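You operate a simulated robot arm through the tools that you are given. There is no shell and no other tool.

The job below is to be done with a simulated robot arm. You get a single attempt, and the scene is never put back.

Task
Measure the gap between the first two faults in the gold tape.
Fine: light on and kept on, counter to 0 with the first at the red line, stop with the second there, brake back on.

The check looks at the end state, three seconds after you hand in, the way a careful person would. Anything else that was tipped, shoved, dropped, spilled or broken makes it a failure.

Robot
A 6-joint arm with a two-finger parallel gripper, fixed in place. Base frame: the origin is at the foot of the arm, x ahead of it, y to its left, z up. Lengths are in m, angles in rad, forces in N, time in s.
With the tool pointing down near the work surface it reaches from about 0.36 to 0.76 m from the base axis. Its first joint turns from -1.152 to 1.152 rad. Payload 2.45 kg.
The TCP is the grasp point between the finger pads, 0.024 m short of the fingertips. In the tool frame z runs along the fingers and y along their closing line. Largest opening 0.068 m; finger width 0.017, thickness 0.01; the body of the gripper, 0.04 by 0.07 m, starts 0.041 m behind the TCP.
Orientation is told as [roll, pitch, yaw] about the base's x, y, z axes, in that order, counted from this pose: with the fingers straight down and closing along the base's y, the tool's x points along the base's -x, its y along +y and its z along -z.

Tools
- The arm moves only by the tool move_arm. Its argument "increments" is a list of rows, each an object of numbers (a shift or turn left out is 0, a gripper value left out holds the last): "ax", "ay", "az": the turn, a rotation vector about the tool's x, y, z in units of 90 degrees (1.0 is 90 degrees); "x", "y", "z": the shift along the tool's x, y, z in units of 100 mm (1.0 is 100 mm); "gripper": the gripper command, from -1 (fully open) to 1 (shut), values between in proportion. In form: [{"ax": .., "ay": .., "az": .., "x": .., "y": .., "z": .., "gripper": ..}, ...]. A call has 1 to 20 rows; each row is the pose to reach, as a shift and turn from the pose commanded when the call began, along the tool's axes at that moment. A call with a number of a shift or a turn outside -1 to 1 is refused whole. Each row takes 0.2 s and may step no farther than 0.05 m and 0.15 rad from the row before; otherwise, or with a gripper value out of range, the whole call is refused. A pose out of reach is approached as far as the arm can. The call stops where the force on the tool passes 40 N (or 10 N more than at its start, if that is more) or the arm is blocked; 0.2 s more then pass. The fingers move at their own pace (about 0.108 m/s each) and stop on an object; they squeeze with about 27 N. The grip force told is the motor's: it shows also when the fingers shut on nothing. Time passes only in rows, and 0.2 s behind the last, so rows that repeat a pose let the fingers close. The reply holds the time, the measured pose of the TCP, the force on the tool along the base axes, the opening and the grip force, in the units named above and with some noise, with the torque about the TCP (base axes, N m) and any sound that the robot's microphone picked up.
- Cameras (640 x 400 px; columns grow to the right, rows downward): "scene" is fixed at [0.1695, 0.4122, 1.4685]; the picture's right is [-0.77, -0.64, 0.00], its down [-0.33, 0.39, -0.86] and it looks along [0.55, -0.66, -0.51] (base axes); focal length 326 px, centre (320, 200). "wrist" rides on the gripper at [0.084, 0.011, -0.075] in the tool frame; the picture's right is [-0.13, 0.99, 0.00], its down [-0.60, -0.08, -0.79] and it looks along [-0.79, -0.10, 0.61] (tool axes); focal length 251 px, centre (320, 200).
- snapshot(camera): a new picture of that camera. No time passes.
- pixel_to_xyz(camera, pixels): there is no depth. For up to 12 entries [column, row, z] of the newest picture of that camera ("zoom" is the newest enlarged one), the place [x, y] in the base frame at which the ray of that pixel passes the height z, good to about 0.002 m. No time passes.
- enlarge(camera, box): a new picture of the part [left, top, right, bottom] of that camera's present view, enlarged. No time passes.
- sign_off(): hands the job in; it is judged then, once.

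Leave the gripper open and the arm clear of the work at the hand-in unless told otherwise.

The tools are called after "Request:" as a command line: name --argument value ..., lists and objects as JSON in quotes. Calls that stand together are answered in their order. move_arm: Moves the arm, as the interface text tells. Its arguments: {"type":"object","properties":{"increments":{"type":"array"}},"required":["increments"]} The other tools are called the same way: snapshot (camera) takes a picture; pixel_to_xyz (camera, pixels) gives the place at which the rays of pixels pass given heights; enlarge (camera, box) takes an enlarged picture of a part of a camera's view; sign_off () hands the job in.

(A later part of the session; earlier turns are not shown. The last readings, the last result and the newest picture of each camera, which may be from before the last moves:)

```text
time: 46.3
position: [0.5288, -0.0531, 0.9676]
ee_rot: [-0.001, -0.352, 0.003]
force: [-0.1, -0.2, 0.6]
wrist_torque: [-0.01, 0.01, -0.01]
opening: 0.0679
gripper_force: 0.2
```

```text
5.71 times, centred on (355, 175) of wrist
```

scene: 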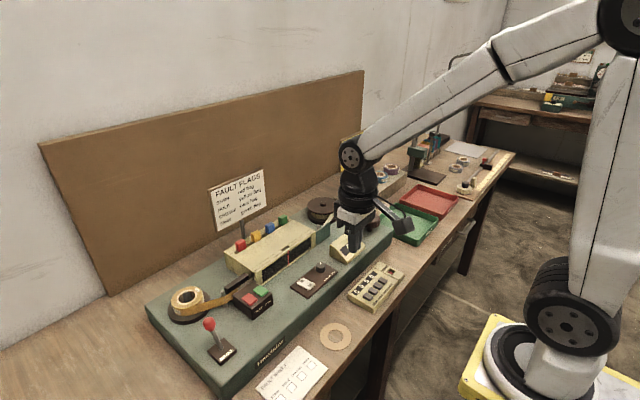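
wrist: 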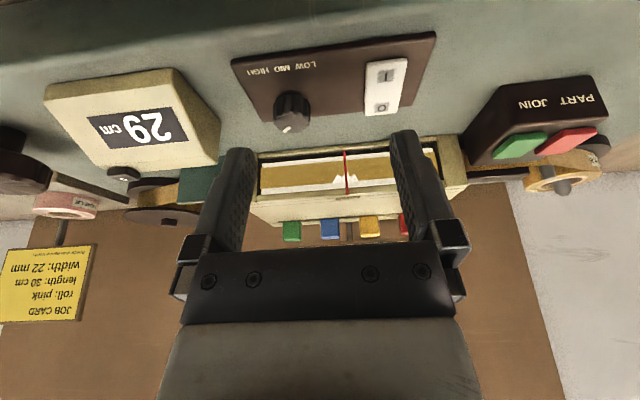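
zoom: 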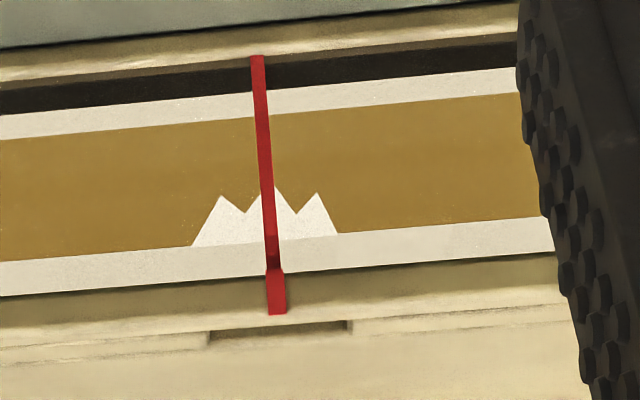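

The fray now sits centered on the red line: base from 192 to 338 (center 265), teeth tips centered at 269, line at about 268, so it's within about 1 mm. The counter reads 29. Next is the counter's "0" button, which I'll locate with both cameras.

Request:
enlarge --camera "scene" --box '[325, 215, 375, 265]'

Request:
pixel_to_xyz --camera "wrist" --pixels '[[123, 171, 0.91], [123, 171, 0.92], [123, 171, 0.93], [123, 171, 0.94]]'

Request:
enlarge --camera "wrist" --box '[40, 60, 230, 200]'

```text
8.00 times, centred on (350, 240) of scene
```

zoom: 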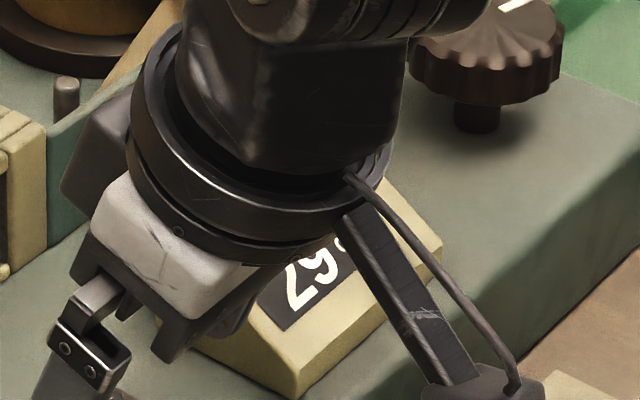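

```text
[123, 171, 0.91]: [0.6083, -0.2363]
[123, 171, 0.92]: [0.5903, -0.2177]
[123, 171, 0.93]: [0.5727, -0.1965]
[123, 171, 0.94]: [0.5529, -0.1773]
```

```text
2.86 times, centred on (135, 130) of wrist
```

zoom: 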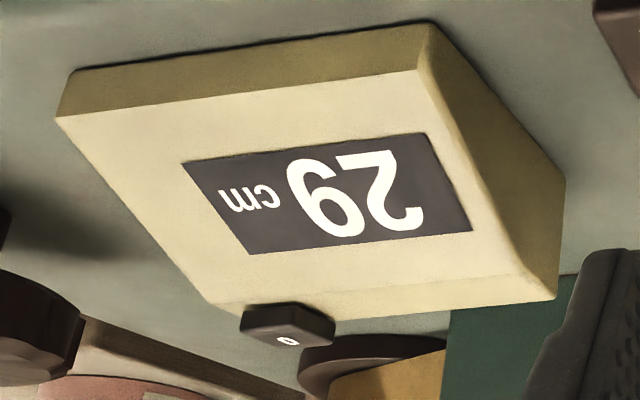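

The arm blocks the scene view of the button, so I'll back off, level the tool, shut the fingers and look at the counter from above with both cameras.

Request:
move_arm --increments '[{"x": 0.09, "y": -0.33, "z": -0.25, "ay": 0.075}, {"x": 0.18, "y": -0.66, "z": -0.5, "ay": 0.15}, {"x": 0.26, "y": -1.0, "z": -0.74, "ay": 0.222, "gripper": 1}]'

Request:
move_arm --increments '[{"x": 0.3, "z": -0.2, "gripper": 1}, {"x": 0.5, "z": -0.5}]'

Request:
snapshot --camera "wrist"

Request:
enlarge --camera "scene" --box '[310, 205, 390, 265]'

```text
time: 47.1
position: [0.4778, -0.1535, 1.031]
ee_rot: [-0.001, -0.004, 0.002]
force: [0.0, -0.3, -0.4]
wrist_torque: [0.02, 0.0, 0.01]
opening: 0.0
gripper_force: 10.0
```

```text
time: 47.7
position: [0.428, -0.1546, 1.0782]
ee_rot: [0.001, -0.004, 0.001]
force: [0.4, -0.6, 0.1]
wrist_torque: [0.01, -0.01, 0.04]
opening: 0.0
gripper_force: 23.3
```

```text
taken
```

wrist: 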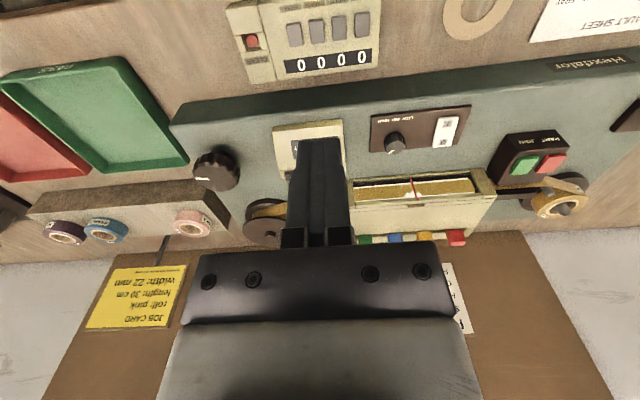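

```text
6.67 times, centred on (350, 235) of scene
```

zoom: 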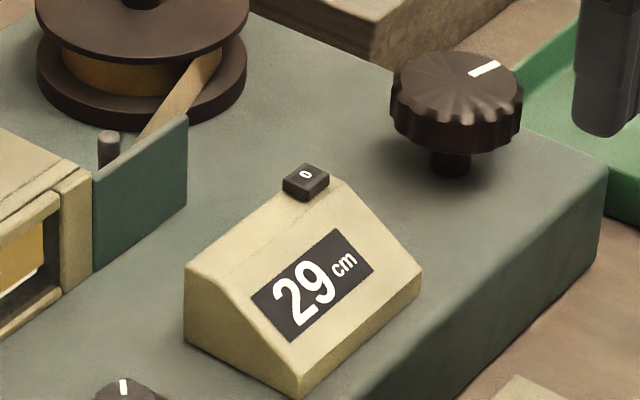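

The scene view is clear (button top at zoom 306,175), but the closed fingers hide it in the wrist view. I'll project it from the scene zoom and shift right 8 cm so the wrist camera sees it too.

Request:
pixel_to_xyz --camera "zoom" --pixels '[[306, 175, 0.92], [306, 175, 0.93], [306, 175, 0.94], [306, 175, 0.95], [185, 270, 0.92], [185, 270, 0.93], [340, 180, 0.92], [340, 180, 0.93], [300, 388, 0.872], [422, 290, 0.872]]'

Request:
move_arm --increments '[{"y": -0.4}, {"y": -0.8}]'

Request:
snapshot --camera "wrist"

```text
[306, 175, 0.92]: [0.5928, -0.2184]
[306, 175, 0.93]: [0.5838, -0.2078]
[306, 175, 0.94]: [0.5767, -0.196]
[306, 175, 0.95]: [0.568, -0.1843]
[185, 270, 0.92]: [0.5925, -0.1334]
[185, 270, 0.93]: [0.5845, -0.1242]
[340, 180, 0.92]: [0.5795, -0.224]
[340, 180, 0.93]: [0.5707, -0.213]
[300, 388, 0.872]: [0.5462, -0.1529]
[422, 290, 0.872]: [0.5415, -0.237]
```

```text
time: 48.3
position: [0.4295, -0.2355, 1.0788]
ee_rot: [0.0, -0.004, 0.002]
force: [0.8, 0.3, -0.6]
wrist_torque: [-0.03, -0.01, 0.01]
opening: 0.0
gripper_force: 23.9
```

```text
taken
```

wrist: 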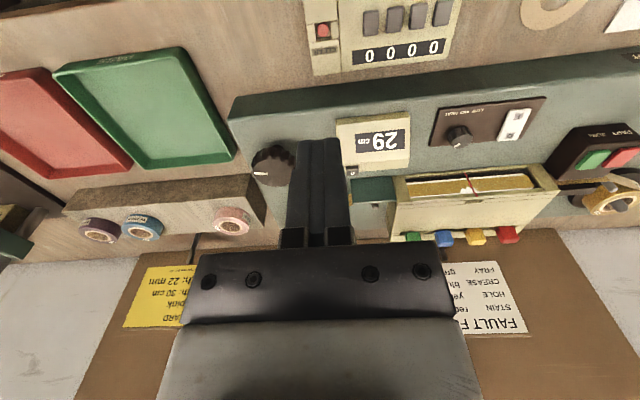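

The button shows at about (352,171) beside the fingers. Zooming in and projecting.

Request:
enlarge --camera "wrist" --box '[325, 105, 425, 185]'

Request:
pixel_to_xyz --camera "wrist" --pixels '[[352, 171, 0.92], [352, 171, 0.93], [352, 171, 0.94], [352, 171, 0.95]]'

```text
5.00 times, centred on (375, 145) of wrist
```

zoom: 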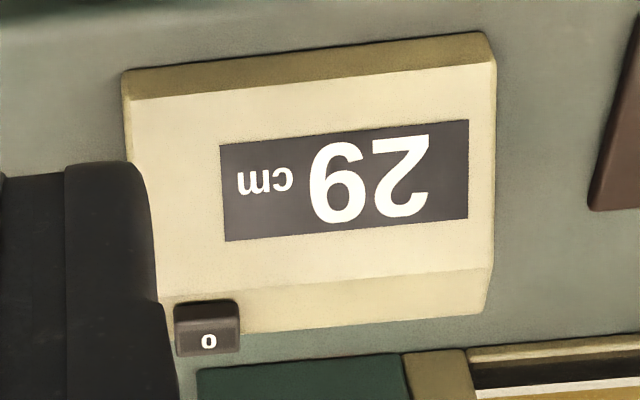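

```text
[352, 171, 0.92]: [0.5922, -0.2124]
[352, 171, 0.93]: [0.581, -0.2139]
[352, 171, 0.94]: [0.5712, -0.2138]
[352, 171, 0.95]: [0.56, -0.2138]
```

Both views agree on the button top: (0.588, -0.2135, 0.925). I'll move the closed fingertips above it.

Request:
move_arm --increments '[{"x": -0.33, "y": 0.07, "z": 0.15}, {"x": -0.66, "y": 0.15, "z": 0.35}, {"x": -1.0, "y": 0.22, "z": 0.5}]'

Request:
move_arm --increments '[{"x": -0.3, "z": 0.2}, {"x": -0.585, "z": 0.55}]'

Request:
snapshot --camera "wrist"

Request:
enlarge --camera "scene" --box '[310, 205, 390, 265]'

```text
time: 49.1
position: [0.5304, -0.2116, 1.0296]
ee_rot: [-0.001, -0.004, 0.0]
force: [-0.2, 0.2, -0.2]
wrist_torque: [0.02, 0.03, 0.0]
opening: 0.0
gripper_force: 23.4
```

```text
time: 49.7
position: [0.5902, -0.2129, 0.9747]
ee_rot: [-0.001, -0.005, 0.003]
force: [-0.6, 0.3, -0.2]
wrist_torque: [-0.01, 0.04, 0.0]
opening: 0.0
gripper_force: 23.1
```

```text
taken
```

wrist: 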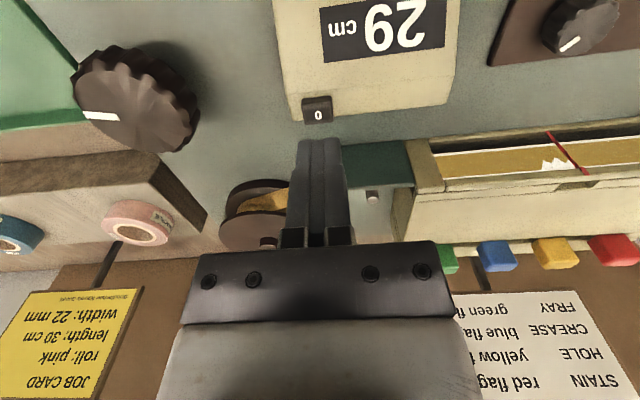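

```text
6.67 times, centred on (350, 235) of scene
```

zoom: 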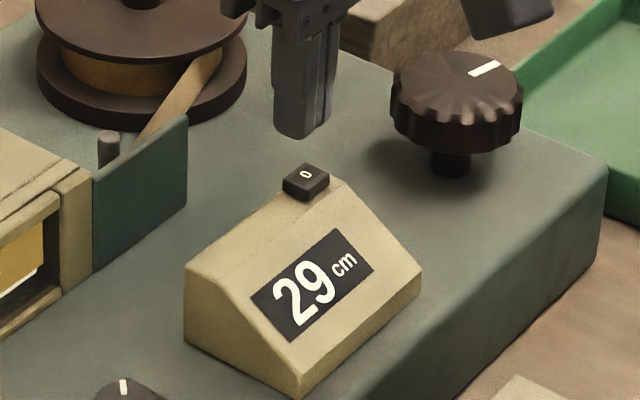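

The fingertips hang above and the button is visible at (318,114). Verifying its position from this view before pressing.

Request:
pixel_to_xyz --camera "wrist" --pixels '[[318, 114, 0.92], [318, 114, 0.925], [318, 114, 0.93], [303, 113, 0.925], [334, 112, 0.925]]'

```text
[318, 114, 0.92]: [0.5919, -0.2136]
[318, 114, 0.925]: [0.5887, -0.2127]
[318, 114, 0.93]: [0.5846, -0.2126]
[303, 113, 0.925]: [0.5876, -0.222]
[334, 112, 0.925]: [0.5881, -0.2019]
```

Aligned. I'll press straight down in small steps and watch force, sound and the counter.

Request:
move_arm --increments '[{"x": 0.01, "z": 0.12}, {"x": 0.01, "z": 0.2}, {"x": 0.01, "z": 0.24}, {"x": 0.01, "z": 0.27}, {"x": 0.01, "z": 0.29}]'

Request:
enlarge --camera "scene" --box '[310, 205, 390, 265]'

```text
time: 50.9
position: [0.5866, -0.213, 0.9476]
ee_rot: [0.0, -0.005, 0.002]
force: [-3.2, 1.4, 5.9]
wrist_torque: [0.01, 0.12, 0.0]
opening: 0.0003
gripper_force: 23.7
heard: click
```

```text
6.67 times, centred on (350, 235) of scene
```

zoom: 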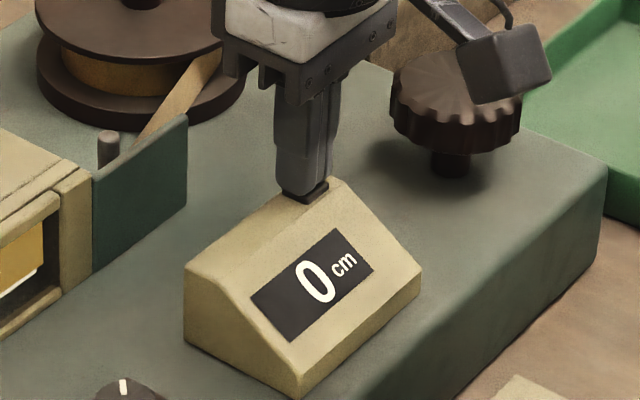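

Click, and the counter shows 0. I'll lift off and confirm the tape hasn't moved.

Request:
move_arm --increments '[{"z": -0.15}, {"z": -0.5}, {"x": 0.2, "z": -0.7}]'

Request:
enlarge --camera "scene" --box '[274, 244, 306, 264]'

Request:
enlarge --camera "scene" --box '[240, 190, 400, 290]'

```text
time: 51.7
position: [0.5656, -0.2137, 1.0147]
ee_rot: [0.0, -0.006, 0.003]
force: [0.0, -0.8, 0.1]
wrist_torque: [0.03, 0.01, 0.03]
opening: 0.0
gripper_force: 23.4
```

```text
16.00 times, centred on (290, 254) of scene
```

zoom: 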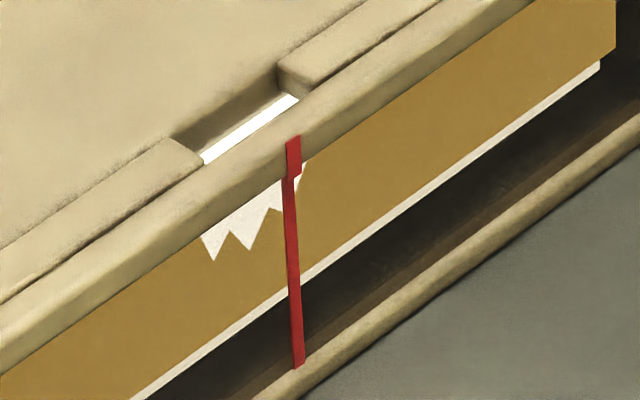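

```text
4.00 times, centred on (320, 240) of scene
```

zoom: 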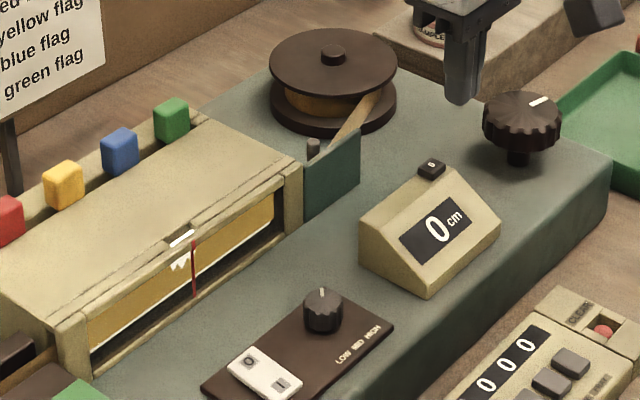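

The fray is still on the line and the counter is at 0. I also want to be sure I haven't missed a fainter fault in the gold ahead of the fray, so I'll check that stretch in the wrist view.

Request:
snapshot --camera "wrist"

Request:
enlarge --camera "wrist" --box '[400, 110, 640, 240]'

```text
taken
```

wrist: 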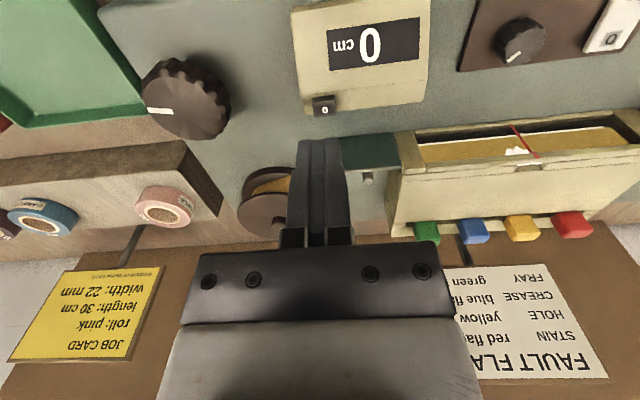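

```text
2.67 times, centred on (520, 175) of wrist
```

zoom: 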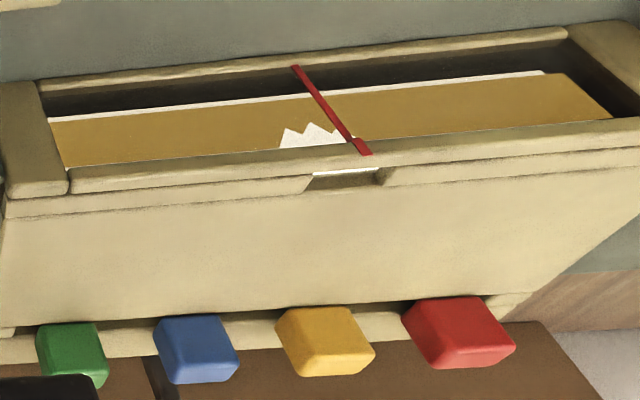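

The stretch ahead of the fray is clean, and nothing is visible yet upstream. Now back to the knob with the wrist pre-turned counter-clockwise (+0.6 rad) for a longer clockwise sweep, gripper open.

Request:
move_arm --increments '[{"x": -0.02, "y": -0.25, "az": -0.09, "gripper": -1}, {"x": -0.05, "y": -0.5, "az": -0.18}, {"x": -0.08, "y": -0.75, "az": -0.27}, {"x": -0.11, "y": -1.0, "az": -0.36}]'

Request:
snapshot --camera "wrist"

```text
time: 52.7
position: [0.5766, -0.3108, 1.0163]
ee_rot: [-0.004, -0.006, 0.569]
force: [-0.3, -0.1, -0.8]
wrist_torque: [0.0, 0.03, 0.0]
opening: 0.0678
gripper_force: 0.1
```

```text
taken
```

wrist: 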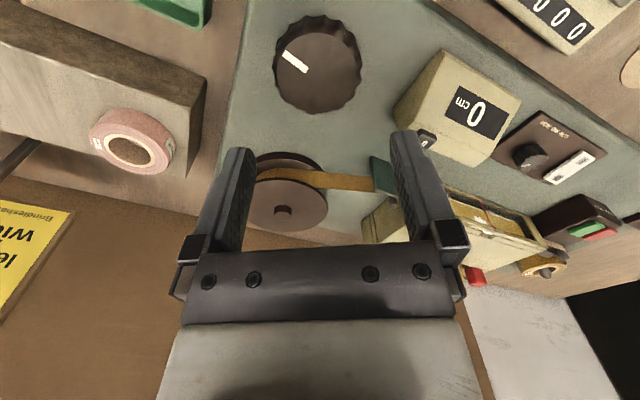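

Checking knob center from this yawed view.

Request:
pixel_to_xyz --camera "wrist" --pixels '[[272, 66, 0.92], [361, 68, 0.92], [316, 24, 0.92], [317, 115, 0.92]]'

Request:
enlarge --camera "wrist" --box '[255, 0, 385, 130]'

```text
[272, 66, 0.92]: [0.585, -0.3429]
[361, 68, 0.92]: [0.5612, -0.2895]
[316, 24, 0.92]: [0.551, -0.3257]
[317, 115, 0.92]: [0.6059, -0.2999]
```

```text
3.08 times, centred on (320, 65) of wrist
```

zoom: 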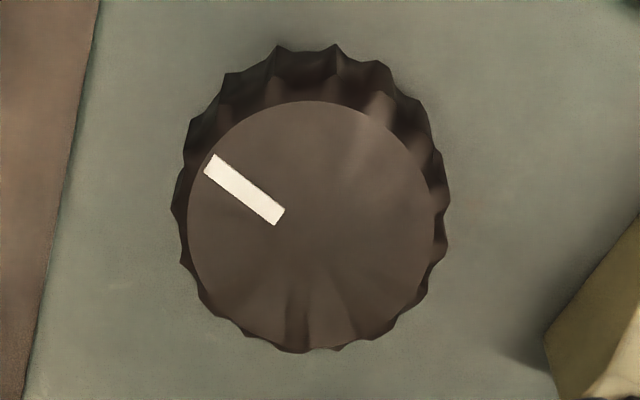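

The knob is about 2.5 mm to the left in the tool frame (-y tool). I'll correct that and descend around it.

Request:
move_arm --increments '[{"y": -0.025, "z": 0.3}, {"y": -0.025, "z": 0.58}, {"y": -0.025, "z": 0.7}, {"y": -0.025, "z": 0.8}, {"y": -0.025, "z": 0.9}, {"y": -0.025, "z": 1.0}]'

Request:
snapshot --camera "wrist"

Request:
enlarge --camera "scene" --box '[320, 170, 420, 260]'

```text
time: 54.1
position: [0.5789, -0.3145, 0.915]
ee_rot: [-0.004, -0.004, 0.568]
force: [0.3, 0.1, -0.5]
wrist_torque: [0.0, 0.0, -0.02]
opening: 0.0681
gripper_force: 0.1
```

```text
taken
```

wrist: 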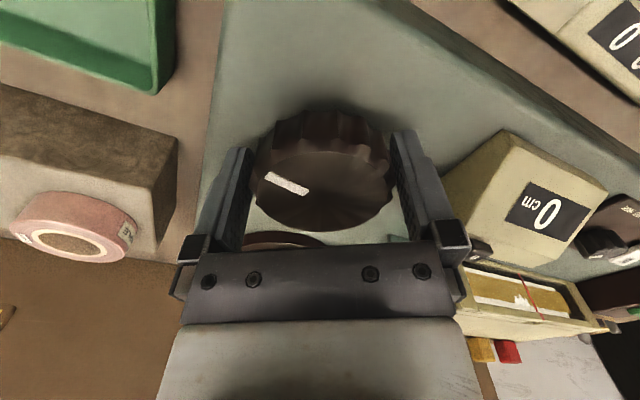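

```text
4.44 times, centred on (370, 215) of scene
```

zoom: 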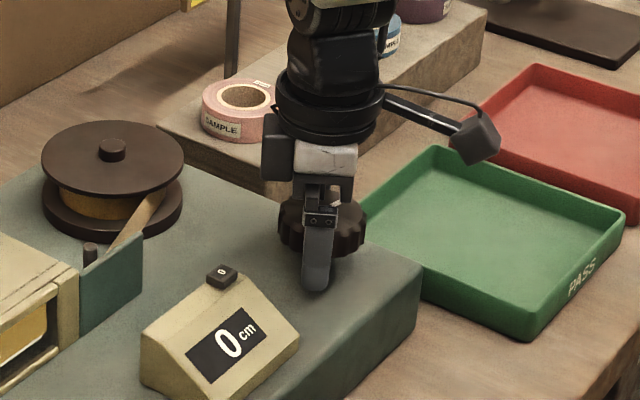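

Straddled evenly. Closing on the knob.

Request:
move_arm --increments '[{"gripper": 1}, {"gripper": 1}, {"gripper": 1}]'

Request:
enlarge --camera "scene" --box '[240, 200, 370, 300]'

```text
time: 54.9
position: [0.578, -0.3131, 0.9146]
ee_rot: [0.0, -0.003, 0.567]
force: [-7.1, 9.6, 1.6]
wrist_torque: [0.31, 0.4, -0.03]
opening: 0.0576
gripper_force: 45.0
```

```text
4.00 times, centred on (305, 250) of scene
```

zoom: 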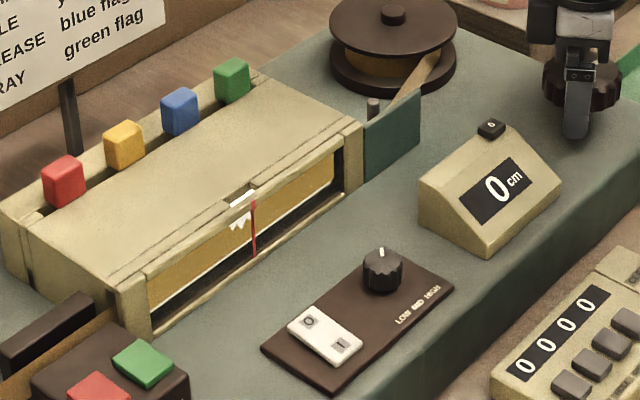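

Gripped, with the tape unmoved. Now winding clockwise about 0.47 rad (≈7 cm).

Request:
move_arm --increments '[{"az": 0.06}, {"az": 0.12}, {"az": 0.18}, {"az": 0.24}, {"az": 0.3}]'

Request:
enlarge --camera "scene" --box '[240, 200, 370, 300]'

Request:
enlarge --camera "scene" --box '[255, 230, 325, 290]'

```text
time: 56.1
position: [0.5782, -0.3163, 0.9139]
ee_rot: [-0.001, -0.003, 0.092]
force: [-9.6, 0.2, -8.6]
wrist_torque: [0.62, 0.68, 0.01]
opening: 0.0578
gripper_force: 44.9
```

```text
4.00 times, centred on (305, 250) of scene
```

zoom: 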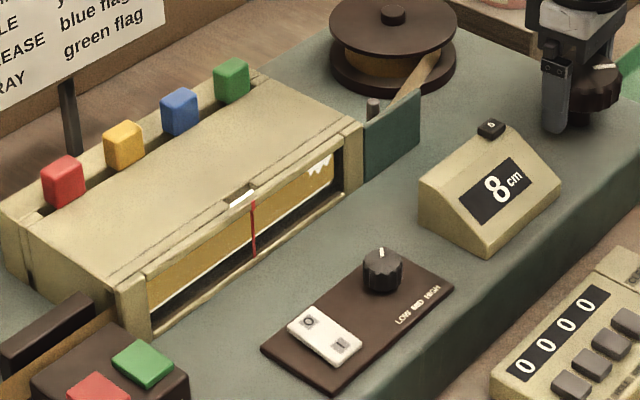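

```text
6.67 times, centred on (290, 260) of scene
```

zoom: 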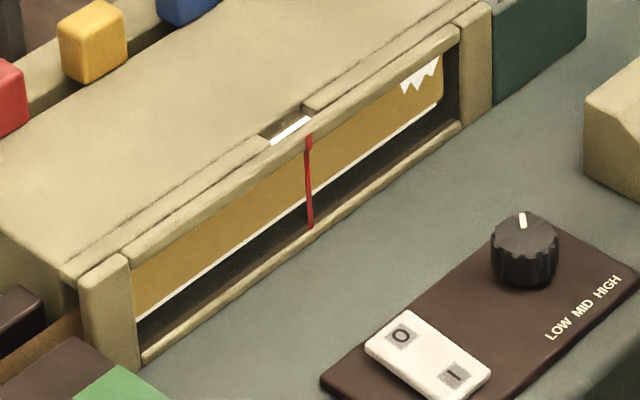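

8 cm and no second fault yet. Winding another ≈5 cm.

Request:
move_arm --increments '[{"az": 0.05}, {"az": 0.1}, {"az": 0.15}, {"az": 0.2}]'

Request:
enlarge --camera "scene" --box '[255, 230, 325, 290]'

Request:
enlarge --camera "scene" --box '[320, 170, 420, 260]'

```text
time: 57.1
position: [0.5783, -0.3166, 0.9153]
ee_rot: [-0.001, -0.006, -0.221]
force: [-19.1, -16.7, -9.1]
wrist_torque: [0.1, 0.46, 0.06]
opening: 0.0574
gripper_force: 45.1
```

```text
6.67 times, centred on (290, 260) of scene
```

zoom: 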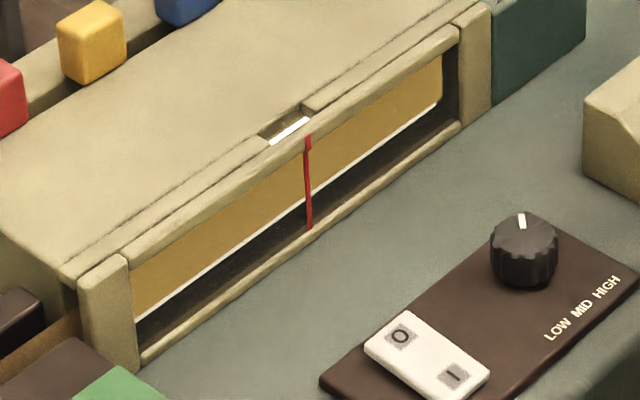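

```text
4.44 times, centred on (370, 215) of scene
```

zoom: 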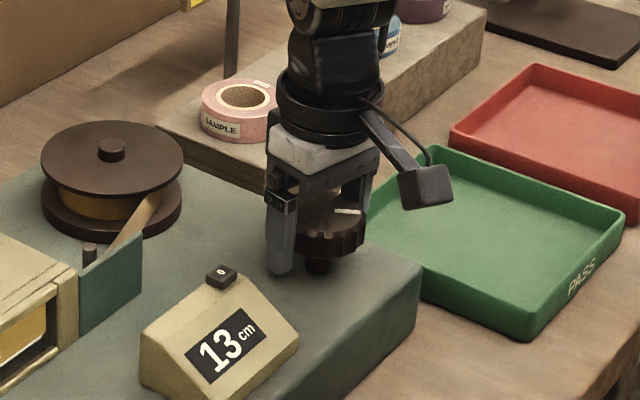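

13 cm, still none. Continuing another ≈5 cm while easing the side load.

Request:
move_arm --increments '[{"x": 0.008, "y": -0.012, "az": 0.05}, {"x": 0.015, "y": -0.024, "az": 0.1}, {"x": 0.015, "y": -0.024, "az": 0.15}, {"x": 0.015, "y": -0.024, "az": 0.2}]'

Request:
enlarge --camera "scene" --box '[255, 230, 325, 290]'

Request:
enlarge --camera "scene" --box '[320, 170, 420, 260]'

```text
time: 58.1
position: [0.5779, -0.3164, 0.9147]
ee_rot: [0.003, -0.005, -0.536]
force: [-1.2, -13.5, -17.9]
wrist_torque: [-0.03, 0.82, 0.06]
opening: 0.0578
gripper_force: 45.0
```

```text
6.67 times, centred on (290, 260) of scene
```

zoom: 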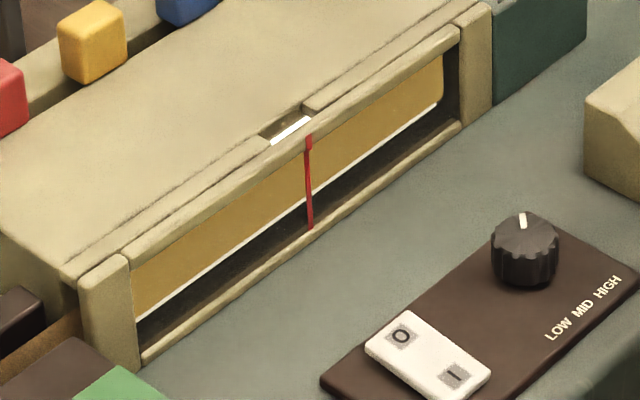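

```text
4.44 times, centred on (370, 215) of scene
```

zoom: 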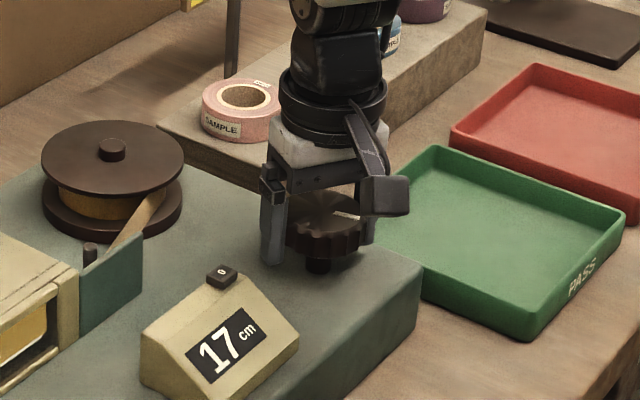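

17 cm, window still clean. Another ≈5 cm.

Request:
move_arm --increments '[{"x": -0.005, "y": -0.01, "az": 0.05}, {"x": -0.01, "y": -0.015, "z": 0.005, "az": 0.1}, {"x": -0.01, "y": -0.015, "z": 0.01, "az": 0.15}, {"x": -0.01, "y": -0.015, "z": 0.01, "az": 0.2}]'

Request:
enlarge --camera "scene" --box '[255, 230, 325, 290]'

Request:
enlarge --camera "scene" --box '[320, 170, 420, 260]'

```text
time: 59.1
position: [0.5768, -0.3182, 0.9151]
ee_rot: [0.005, -0.003, -0.847]
force: [-3.6, 5.3, 1.3]
wrist_torque: [-0.64, 1.06, 0.0]
opening: 0.0573
gripper_force: 45.0
```

```text
6.67 times, centred on (290, 260) of scene
```

zoom: 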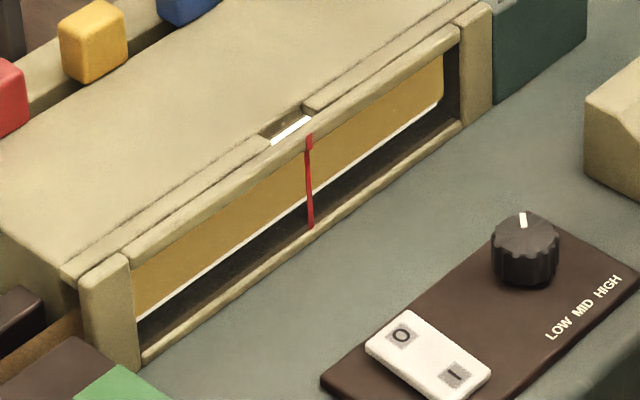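

```text
4.44 times, centred on (370, 215) of scene
```

zoom: 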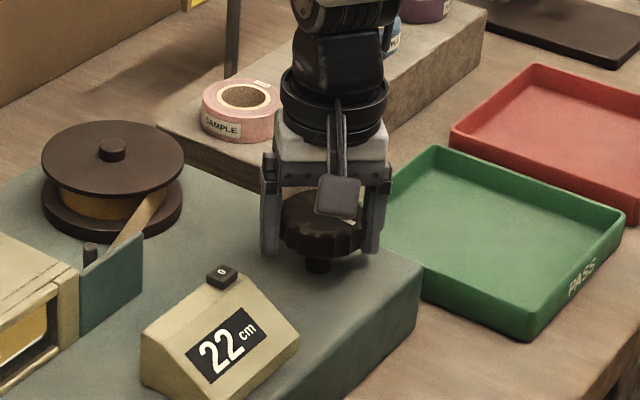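

22 cm. To be sure faint faults aren't missed, I'll zoom harder on the upstream half of the window, then wind on another ≈5 cm.

Request:
enlarge --camera "scene" --box '[264, 250, 304, 275]'

Request:
move_arm --increments '[{"az": 0.05}, {"az": 0.1}, {"az": 0.15}, {"az": 0.2}]'

Request:
enlarge --camera "scene" --box '[255, 230, 325, 290]'

Request:
enlarge --camera "scene" --box '[320, 170, 420, 260]'

```text
16.00 times, centred on (284, 262) of scene
```

zoom: 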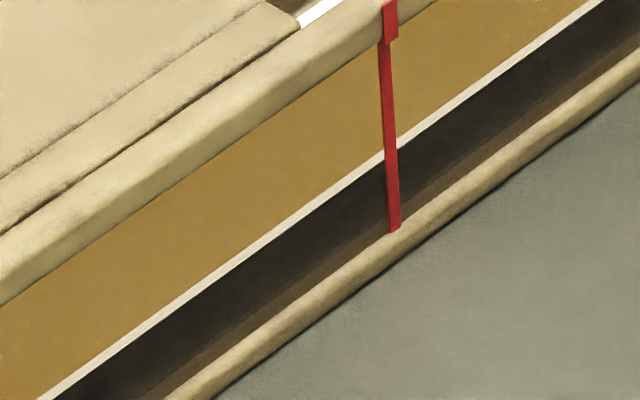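

```text
time: 60.1
position: [0.5772, -0.319, 0.9158]
ee_rot: [0.006, -0.005, -1.163]
force: [-10.3, 5.1, 4.9]
wrist_torque: [-1.35, 0.45, 0.04]
opening: 0.0576
gripper_force: 44.8
```

```text
6.67 times, centred on (290, 260) of scene
```

zoom: 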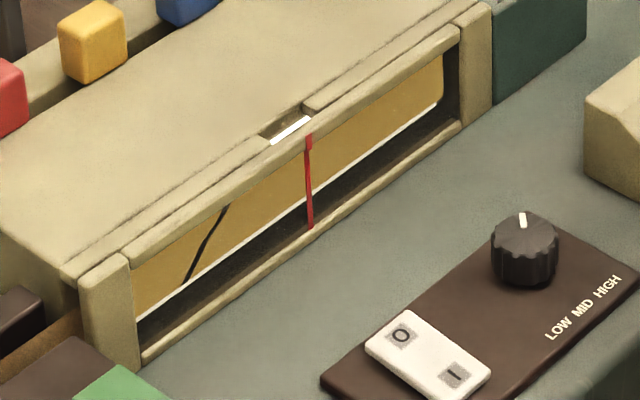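

```text
4.44 times, centred on (370, 215) of scene
```

zoom: 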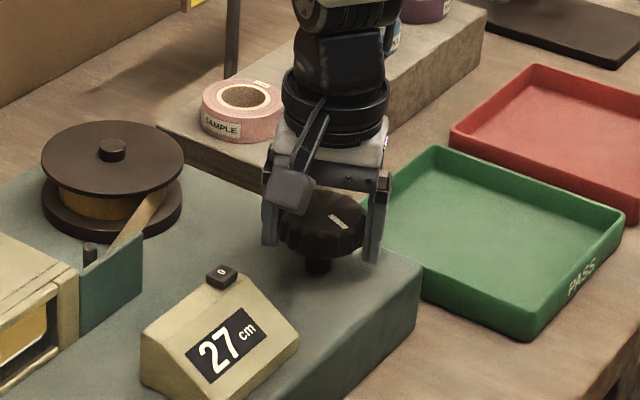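

The second fault has appeared: a dark diagonal crease, center at zoom (207,243), counter 27. It needs roughly 4.4 cm more. I'll wind ≈3.5 cm, then fine-tune.

Request:
move_arm --increments '[{"az": 0.05}, {"az": 0.1}, {"az": 0.14}]'

Request:
enlarge --camera "scene" --box '[274, 244, 306, 264]'

Request:
enlarge --camera "scene" --box '[255, 230, 325, 290]'

```text
time: 60.9
position: [0.575, -0.3178, 0.9147]
ee_rot: [0.004, 0.0, -1.384]
force: [-22.5, -1.3, 12.5]
wrist_torque: [-0.93, 0.32, 0.13]
opening: 0.0576
gripper_force: 44.9
```

```text
16.00 times, centred on (290, 254) of scene
```

zoom: 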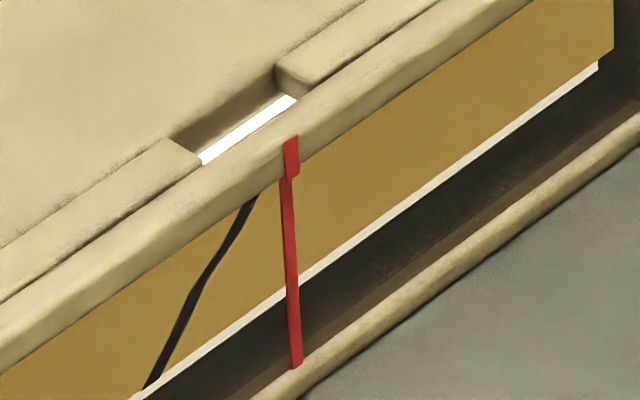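

```text
6.67 times, centred on (290, 260) of scene
```

zoom: 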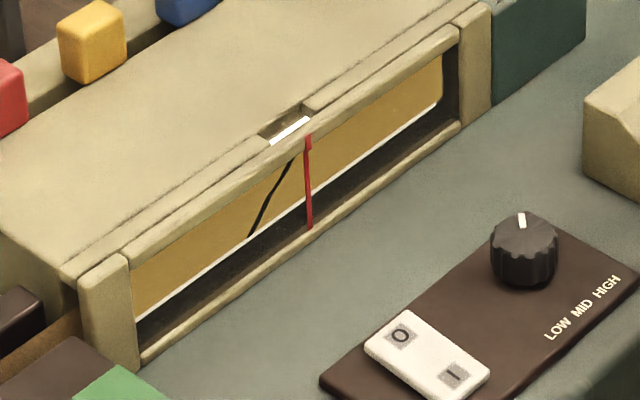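

The crease runs diagonally over about 2.4 cm; its center is at about (205,285) and should reach about x≈249 in this zoom, i.e. ≈9.5 mm more. I'll turn 0.036.

Request:
move_arm --increments '[{"y": -0.01, "az": 0.012}, {"y": -0.02, "az": 0.024}, {"y": -0.02, "az": 0.036}, {"y": -0.02, "az": 0.036}]'

Request:
enlarge --camera "scene" --box '[274, 244, 306, 264]'

```text
time: 61.9
position: [0.5761, -0.3187, 0.9149]
ee_rot: [0.008, -0.002, -1.438]
force: [-8.6, -5.2, 4.2]
wrist_torque: [-0.36, 0.59, 0.07]
opening: 0.0578
gripper_force: 44.9
```

```text
16.00 times, centred on (290, 254) of scene
```

zoom: 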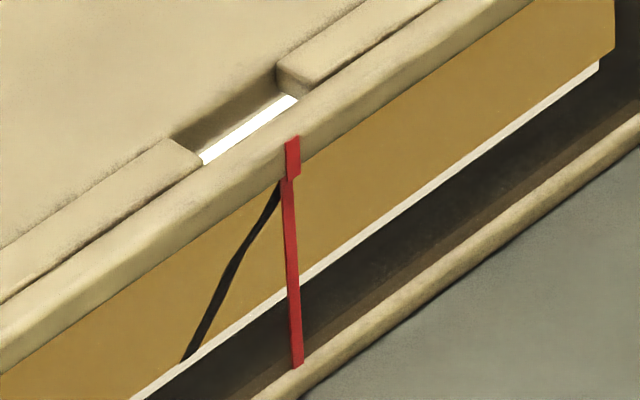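

The crease moved 38 px; about 6 px (≈1.3 mm) remain by this estimate. I'll release and look straight on to measure it exactly.

Request:
move_arm --increments '[{"gripper": -1}, {"gripper": -1}, {"gripper": -1}]'

Request:
enlarge --camera "scene" --box '[274, 244, 306, 264]'

Request:
move_arm --increments '[{"z": -0.2}, {"z": -0.5}, {"z": -0.85, "az": -0.05}, {"z": -1.0, "az": -0.14}, {"z": -1.0, "az": -0.23}, {"z": -1.0, "az": -0.32}, {"z": -1.0, "az": -0.41}, {"z": -1.0, "az": -0.5}, {"z": -1.0, "az": -0.59}, {"z": -1.0, "az": -0.68}, {"z": -1.0, "az": -0.77}, {"z": -1.0, "az": -0.86}, {"z": -1.0, "az": -0.916}]'

```text
time: 62.7
position: [0.5753, -0.3184, 0.9152]
ee_rot: [0.005, -0.001, -1.439]
force: [-0.1, 0.0, 0.3]
wrist_torque: [0.04, 0.03, -0.01]
opening: 0.0681
gripper_force: 0.1
```

```text
16.00 times, centred on (290, 254) of scene
```

zoom: 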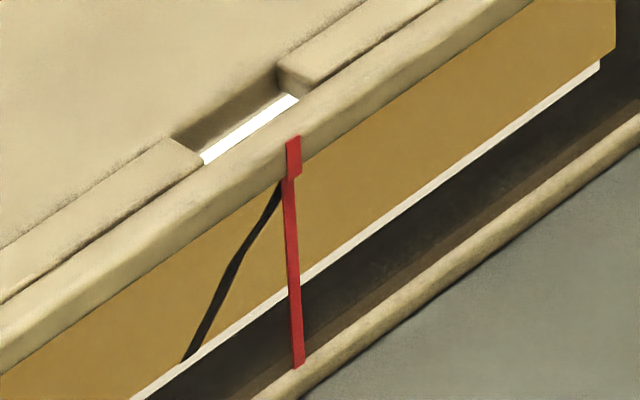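

```text
time: 65.5
position: [0.575, -0.3186, 1.0142]
ee_rot: [0.0, -0.005, 0.003]
force: [0.0, -0.7, -0.2]
wrist_torque: [0.03, 0.03, 0.01]
opening: 0.0681
gripper_force: 0.1
```

Now to the straight-on view in front of the red line.

Request:
move_arm --increments '[{"x": 0.25, "y": 0.35}, {"x": 0.5, "y": 0.7}, {"x": 0.7, "y": 1.0}]'

Request:
move_arm --increments '[{"y": 0.4}, {"y": 0.8}, {"y": 1.0}]'

Request:
move_arm --increments '[{"x": -0.08, "y": 0.23, "z": 0.15, "ay": -0.075}, {"x": -0.16, "y": 0.45, "z": 0.3, "ay": -0.15}, {"x": -0.22, "y": 0.67, "z": 0.45, "ay": -0.223}]'

Request:
snapshot --camera "wrist"

Request:
enlarge --camera "wrist" --box '[310, 140, 400, 210]'

```text
time: 66.3
position: [0.5058, -0.2186, 1.0135]
ee_rot: [-0.002, -0.005, 0.002]
force: [0.0, -0.3, -1.4]
wrist_torque: [0.02, -0.02, 0.0]
opening: 0.068
gripper_force: 0.0
```

```text
time: 67.1
position: [0.5057, -0.12, 1.0152]
ee_rot: [0.0, -0.004, 0.002]
force: [-0.1, 0.3, 0.7]
wrist_torque: [0.01, 0.01, -0.02]
opening: 0.0681
gripper_force: 0.0
```

```text
time: 67.9
position: [0.5294, -0.0525, 0.9706]
ee_rot: [-0.001, -0.356, 0.0]
force: [-0.7, -0.1, -0.6]
wrist_torque: [0.01, 0.01, -0.03]
opening: 0.068
gripper_force: 0.0
```

```text
taken
```

wrist: 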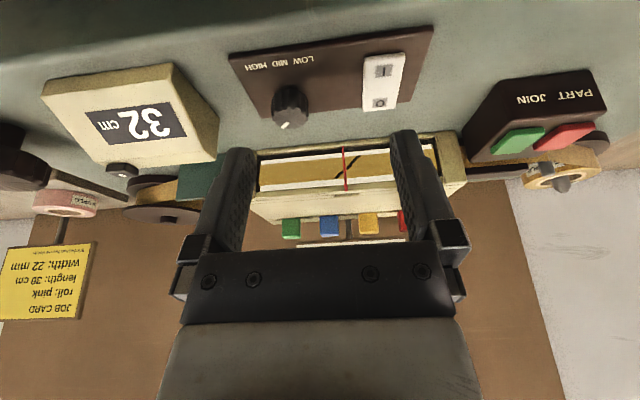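

```text
5.71 times, centred on (355, 175) of wrist
```

zoom: 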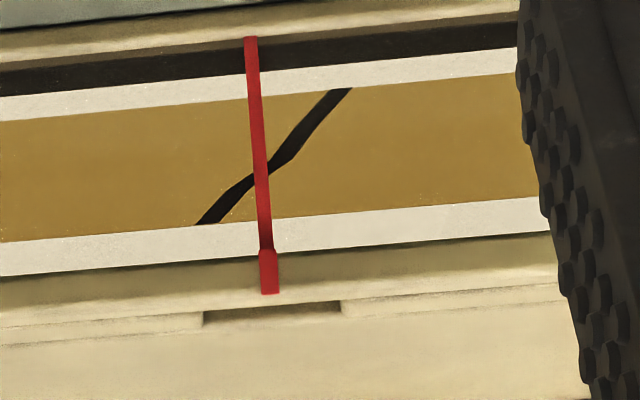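

Straight on, the crease crosses from (209,222) to (341,89), center about (276,156), with the red line at 258 there: about 18 px, i.e. ≈3 mm still to go. The counter reads 32. I'll return to the knob for a fine correction of about 0.02 rad.

Request:
move_arm --increments '[{"x": 0.01, "y": -0.3, "z": -0.2, "ay": 0.075}, {"x": 0.02, "y": -0.65, "z": -0.4, "ay": 0.15}, {"x": 0.03, "y": -1.0, "z": -0.5, "ay": 0.223}]'

Request:
move_arm --increments '[{"y": -0.45}, {"y": -0.9}]'

Request:
move_arm --increments '[{"x": -0.3, "y": -0.3}, {"x": -0.6, "y": -0.6}, {"x": -0.68, "y": -0.725}]'

Request:
snapshot --camera "wrist"

Request:
enlarge --camera "wrist" --box '[260, 0, 390, 130]'

```text
time: 68.7
position: [0.508, -0.1514, 1.0157]
ee_rot: [-0.001, -0.003, 0.0]
force: [-0.9, 0.7, -0.1]
wrist_torque: [0.02, 0.01, 0.03]
opening: 0.0678
gripper_force: 0.1
```

```text
time: 69.3
position: [0.5063, -0.242, 1.0143]
ee_rot: [0.0, -0.006, 0.003]
force: [0.3, -0.4, 0.2]
wrist_torque: [0.02, -0.02, 0.0]
opening: 0.0679
gripper_force: 0.1
```

```text
time: 70.1
position: [0.5763, -0.3153, 1.0149]
ee_rot: [0.0, -0.005, 0.002]
force: [-0.2, 0.0, 0.0]
wrist_torque: [-0.01, 0.0, -0.02]
opening: 0.0678
gripper_force: 0.1
```

```text
taken
```

wrist: 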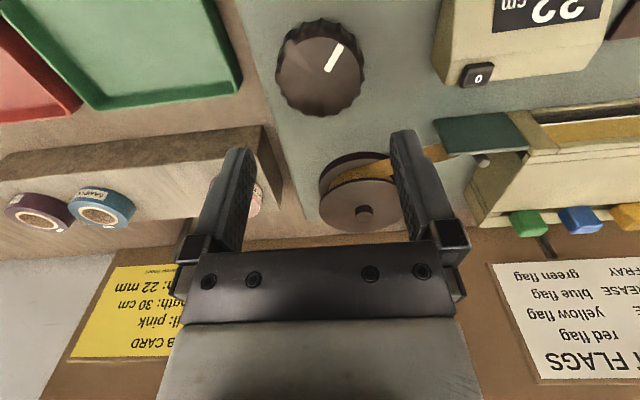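

```text
3.08 times, centred on (325, 65) of wrist
```

zoom: 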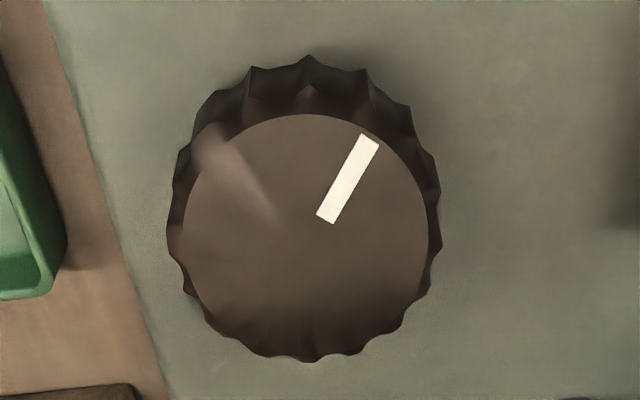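

Centering is good to about 1 mm. I'll descend with small corrections and close on the knob, checking whether the tape moves.

Request:
move_arm --increments '[{"x": -0.015, "y": -0.008, "z": 0.3}, {"x": -0.015, "y": -0.008, "z": 0.55}, {"x": -0.015, "y": -0.008, "z": 0.7}, {"x": -0.015, "y": -0.008, "z": 0.82}, {"x": -0.015, "y": -0.008, "z": 0.93}, {"x": -0.015, "y": -0.008, "z": 1.0}]'

Request:
move_arm --increments '[{"gripper": 1}, {"gripper": 1}, {"gripper": 1}]'

Request:
enlarge --camera "scene" --box '[274, 244, 306, 264]'

```text
time: 71.5
position: [0.5769, -0.315, 0.915]
ee_rot: [0.001, -0.006, 0.002]
force: [0.2, -0.8, -0.1]
wrist_torque: [0.03, 0.01, 0.02]
opening: 0.0682
gripper_force: 0.1
```

```text
time: 72.3
position: [0.5757, -0.3147, 0.9153]
ee_rot: [0.0, -0.004, 0.001]
force: [2.2, -4.3, -4.2]
wrist_torque: [0.13, -0.3, 0.01]
opening: 0.0576
gripper_force: 45.0
```

```text
16.00 times, centred on (290, 254) of scene
```

zoom: 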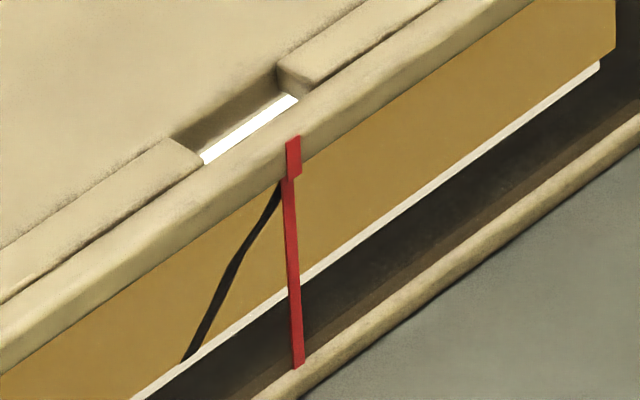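

The tape stayed put (crease foot at 184,362). Now a small turn of 0.012; the foot should move to about (198,352).

Request:
move_arm --increments '[{"az": 0.006}, {"az": 0.012}, {"az": 0.012}]'

Request:
enlarge --camera "scene" --box '[274, 244, 306, 264]'

```text
time: 73.1
position: [0.5756, -0.3152, 0.9144]
ee_rot: [-0.001, -0.005, -0.02]
force: [-9.8, -6.1, 2.4]
wrist_torque: [0.04, -1.03, -0.02]
opening: 0.0576
gripper_force: 44.7
```

```text
16.00 times, centred on (290, 254) of scene
```

zoom: 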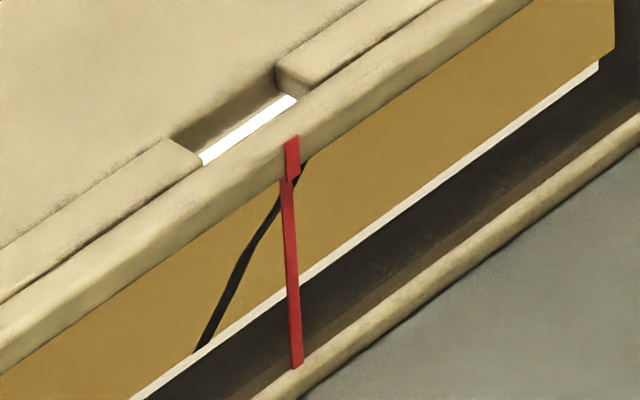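

The foot is at about (199,351), on target. Releasing and going to verify straight on.

Request:
move_arm --increments '[{"gripper": -1}, {"gripper": -1}, {"gripper": -1}]'

Request:
move_arm --increments '[{"z": -0.2}, {"z": -0.6}, {"z": -1.0, "az": -0.012}]'

Request:
move_arm --increments '[{"x": 0.25, "y": 0.35}, {"x": 0.5, "y": 0.7}, {"x": 0.7, "y": 1.0}]'

Request:
move_arm --increments '[{"y": 0.4}, {"y": 0.8}, {"y": 1.0}]'

Request:
move_arm --increments '[{"x": -0.08, "y": 0.23, "z": 0.15, "ay": -0.075}, {"x": -0.16, "y": 0.45, "z": 0.3, "ay": -0.15}, {"x": -0.22, "y": 0.65, "z": 0.45, "ay": -0.223}]'

Request:
snapshot --camera "wrist"

Request:
enlarge --camera "wrist" --box '[310, 140, 400, 210]'

```text
time: 73.9
position: [0.5773, -0.314, 0.9141]
ee_rot: [0.0, -0.005, -0.018]
force: [-0.4, 0.2, -0.8]
wrist_torque: [0.0, 0.0, 0.02]
opening: 0.0679
gripper_force: 0.1
```

```text
time: 74.7
position: [0.5768, -0.3134, 1.0147]
ee_rot: [0.0, -0.006, 0.0]
force: [-0.4, 0.4, 0.6]
wrist_torque: [-0.01, -0.01, 0.0]
opening: 0.0681
gripper_force: 0.0
```

```text
time: 75.5
position: [0.5071, -0.214, 1.0145]
ee_rot: [0.0, -0.005, -0.001]
force: [0.0, 0.2, 0.0]
wrist_torque: [-0.01, 0.01, -0.04]
opening: 0.0676
gripper_force: 0.1
```

```text
time: 76.3
position: [0.5068, -0.1127, 1.0154]
ee_rot: [-0.001, -0.006, 0.002]
force: [0.0, 0.2, -0.8]
wrist_torque: [0.0, -0.03, 0.01]
opening: 0.0678
gripper_force: 0.0
```

```text
time: 77.1
position: [0.527, -0.0485, 0.971]
ee_rot: [0.0, -0.358, 0.001]
force: [-0.2, 0.1, -0.3]
wrist_torque: [-0.03, -0.01, 0.0]
opening: 0.068
gripper_force: 0.0
```

```text
taken
```

wrist: 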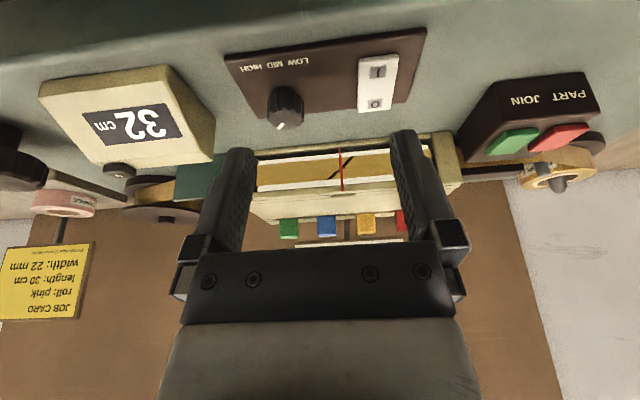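

```text
5.71 times, centred on (355, 175) of wrist
```

zoom: 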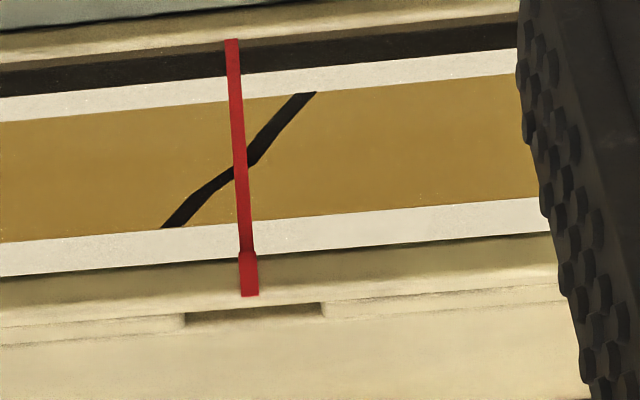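

The crease center (239,160) now lies on the red line (240 at that row), and the counter reads 32 cm. Next is the brake: level the tool, shut the fingers and travel to the robot side of the lever.

Request:
move_arm --increments '[{"x": 0.04, "y": 0.33, "z": -0.2, "ay": 0.075, "gripper": -1}, {"x": 0.08, "y": 0.66, "z": -0.4, "ay": 0.15, "gripper": -1}, {"x": 0.106, "y": 1.0, "z": -0.57, "ay": 0.226, "gripper": 1}]'

Request:
move_arm --increments '[{"y": 0.45, "gripper": 1}, {"y": 0.9}, {"y": 1.0}]'

Request:
move_arm --increments '[{"y": 0.4}, {"y": 0.75}]'

Request:
snapshot --camera "wrist"

Request:
enlarge --camera "scene" --box '[160, 260, 290, 360]'

```text
time: 77.9
position: [0.4981, 0.0519, 1.0229]
ee_rot: [-0.002, 0.003, -0.001]
force: [-0.2, 0.3, 0.2]
wrist_torque: [0.0, 0.01, 0.01]
opening: 0.0
gripper_force: 9.8
```

```text
time: 78.7
position: [0.4987, 0.153, 1.0228]
ee_rot: [0.0, 0.0, 0.0]
force: [0.1, 1.2, -0.9]
wrist_torque: [0.02, 0.02, 0.02]
opening: 0.0
gripper_force: 23.9
```

```text
time: 79.3
position: [0.4967, 0.225, 1.0208]
ee_rot: [0.001, -0.001, 0.0]
force: [-0.1, 0.2, -0.8]
wrist_torque: [-0.07, -0.01, -0.01]
opening: 0.0002
gripper_force: 23.8
```

```text
taken
```

wrist: 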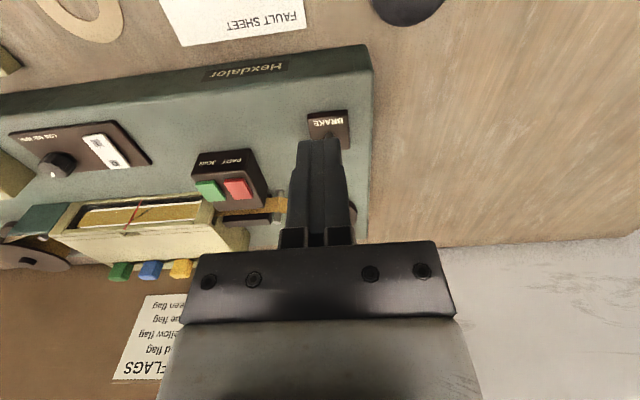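

```text
4.00 times, centred on (225, 310) of scene
```

zoom: 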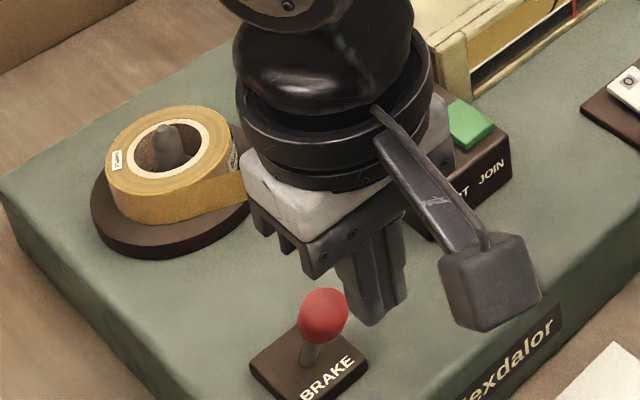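

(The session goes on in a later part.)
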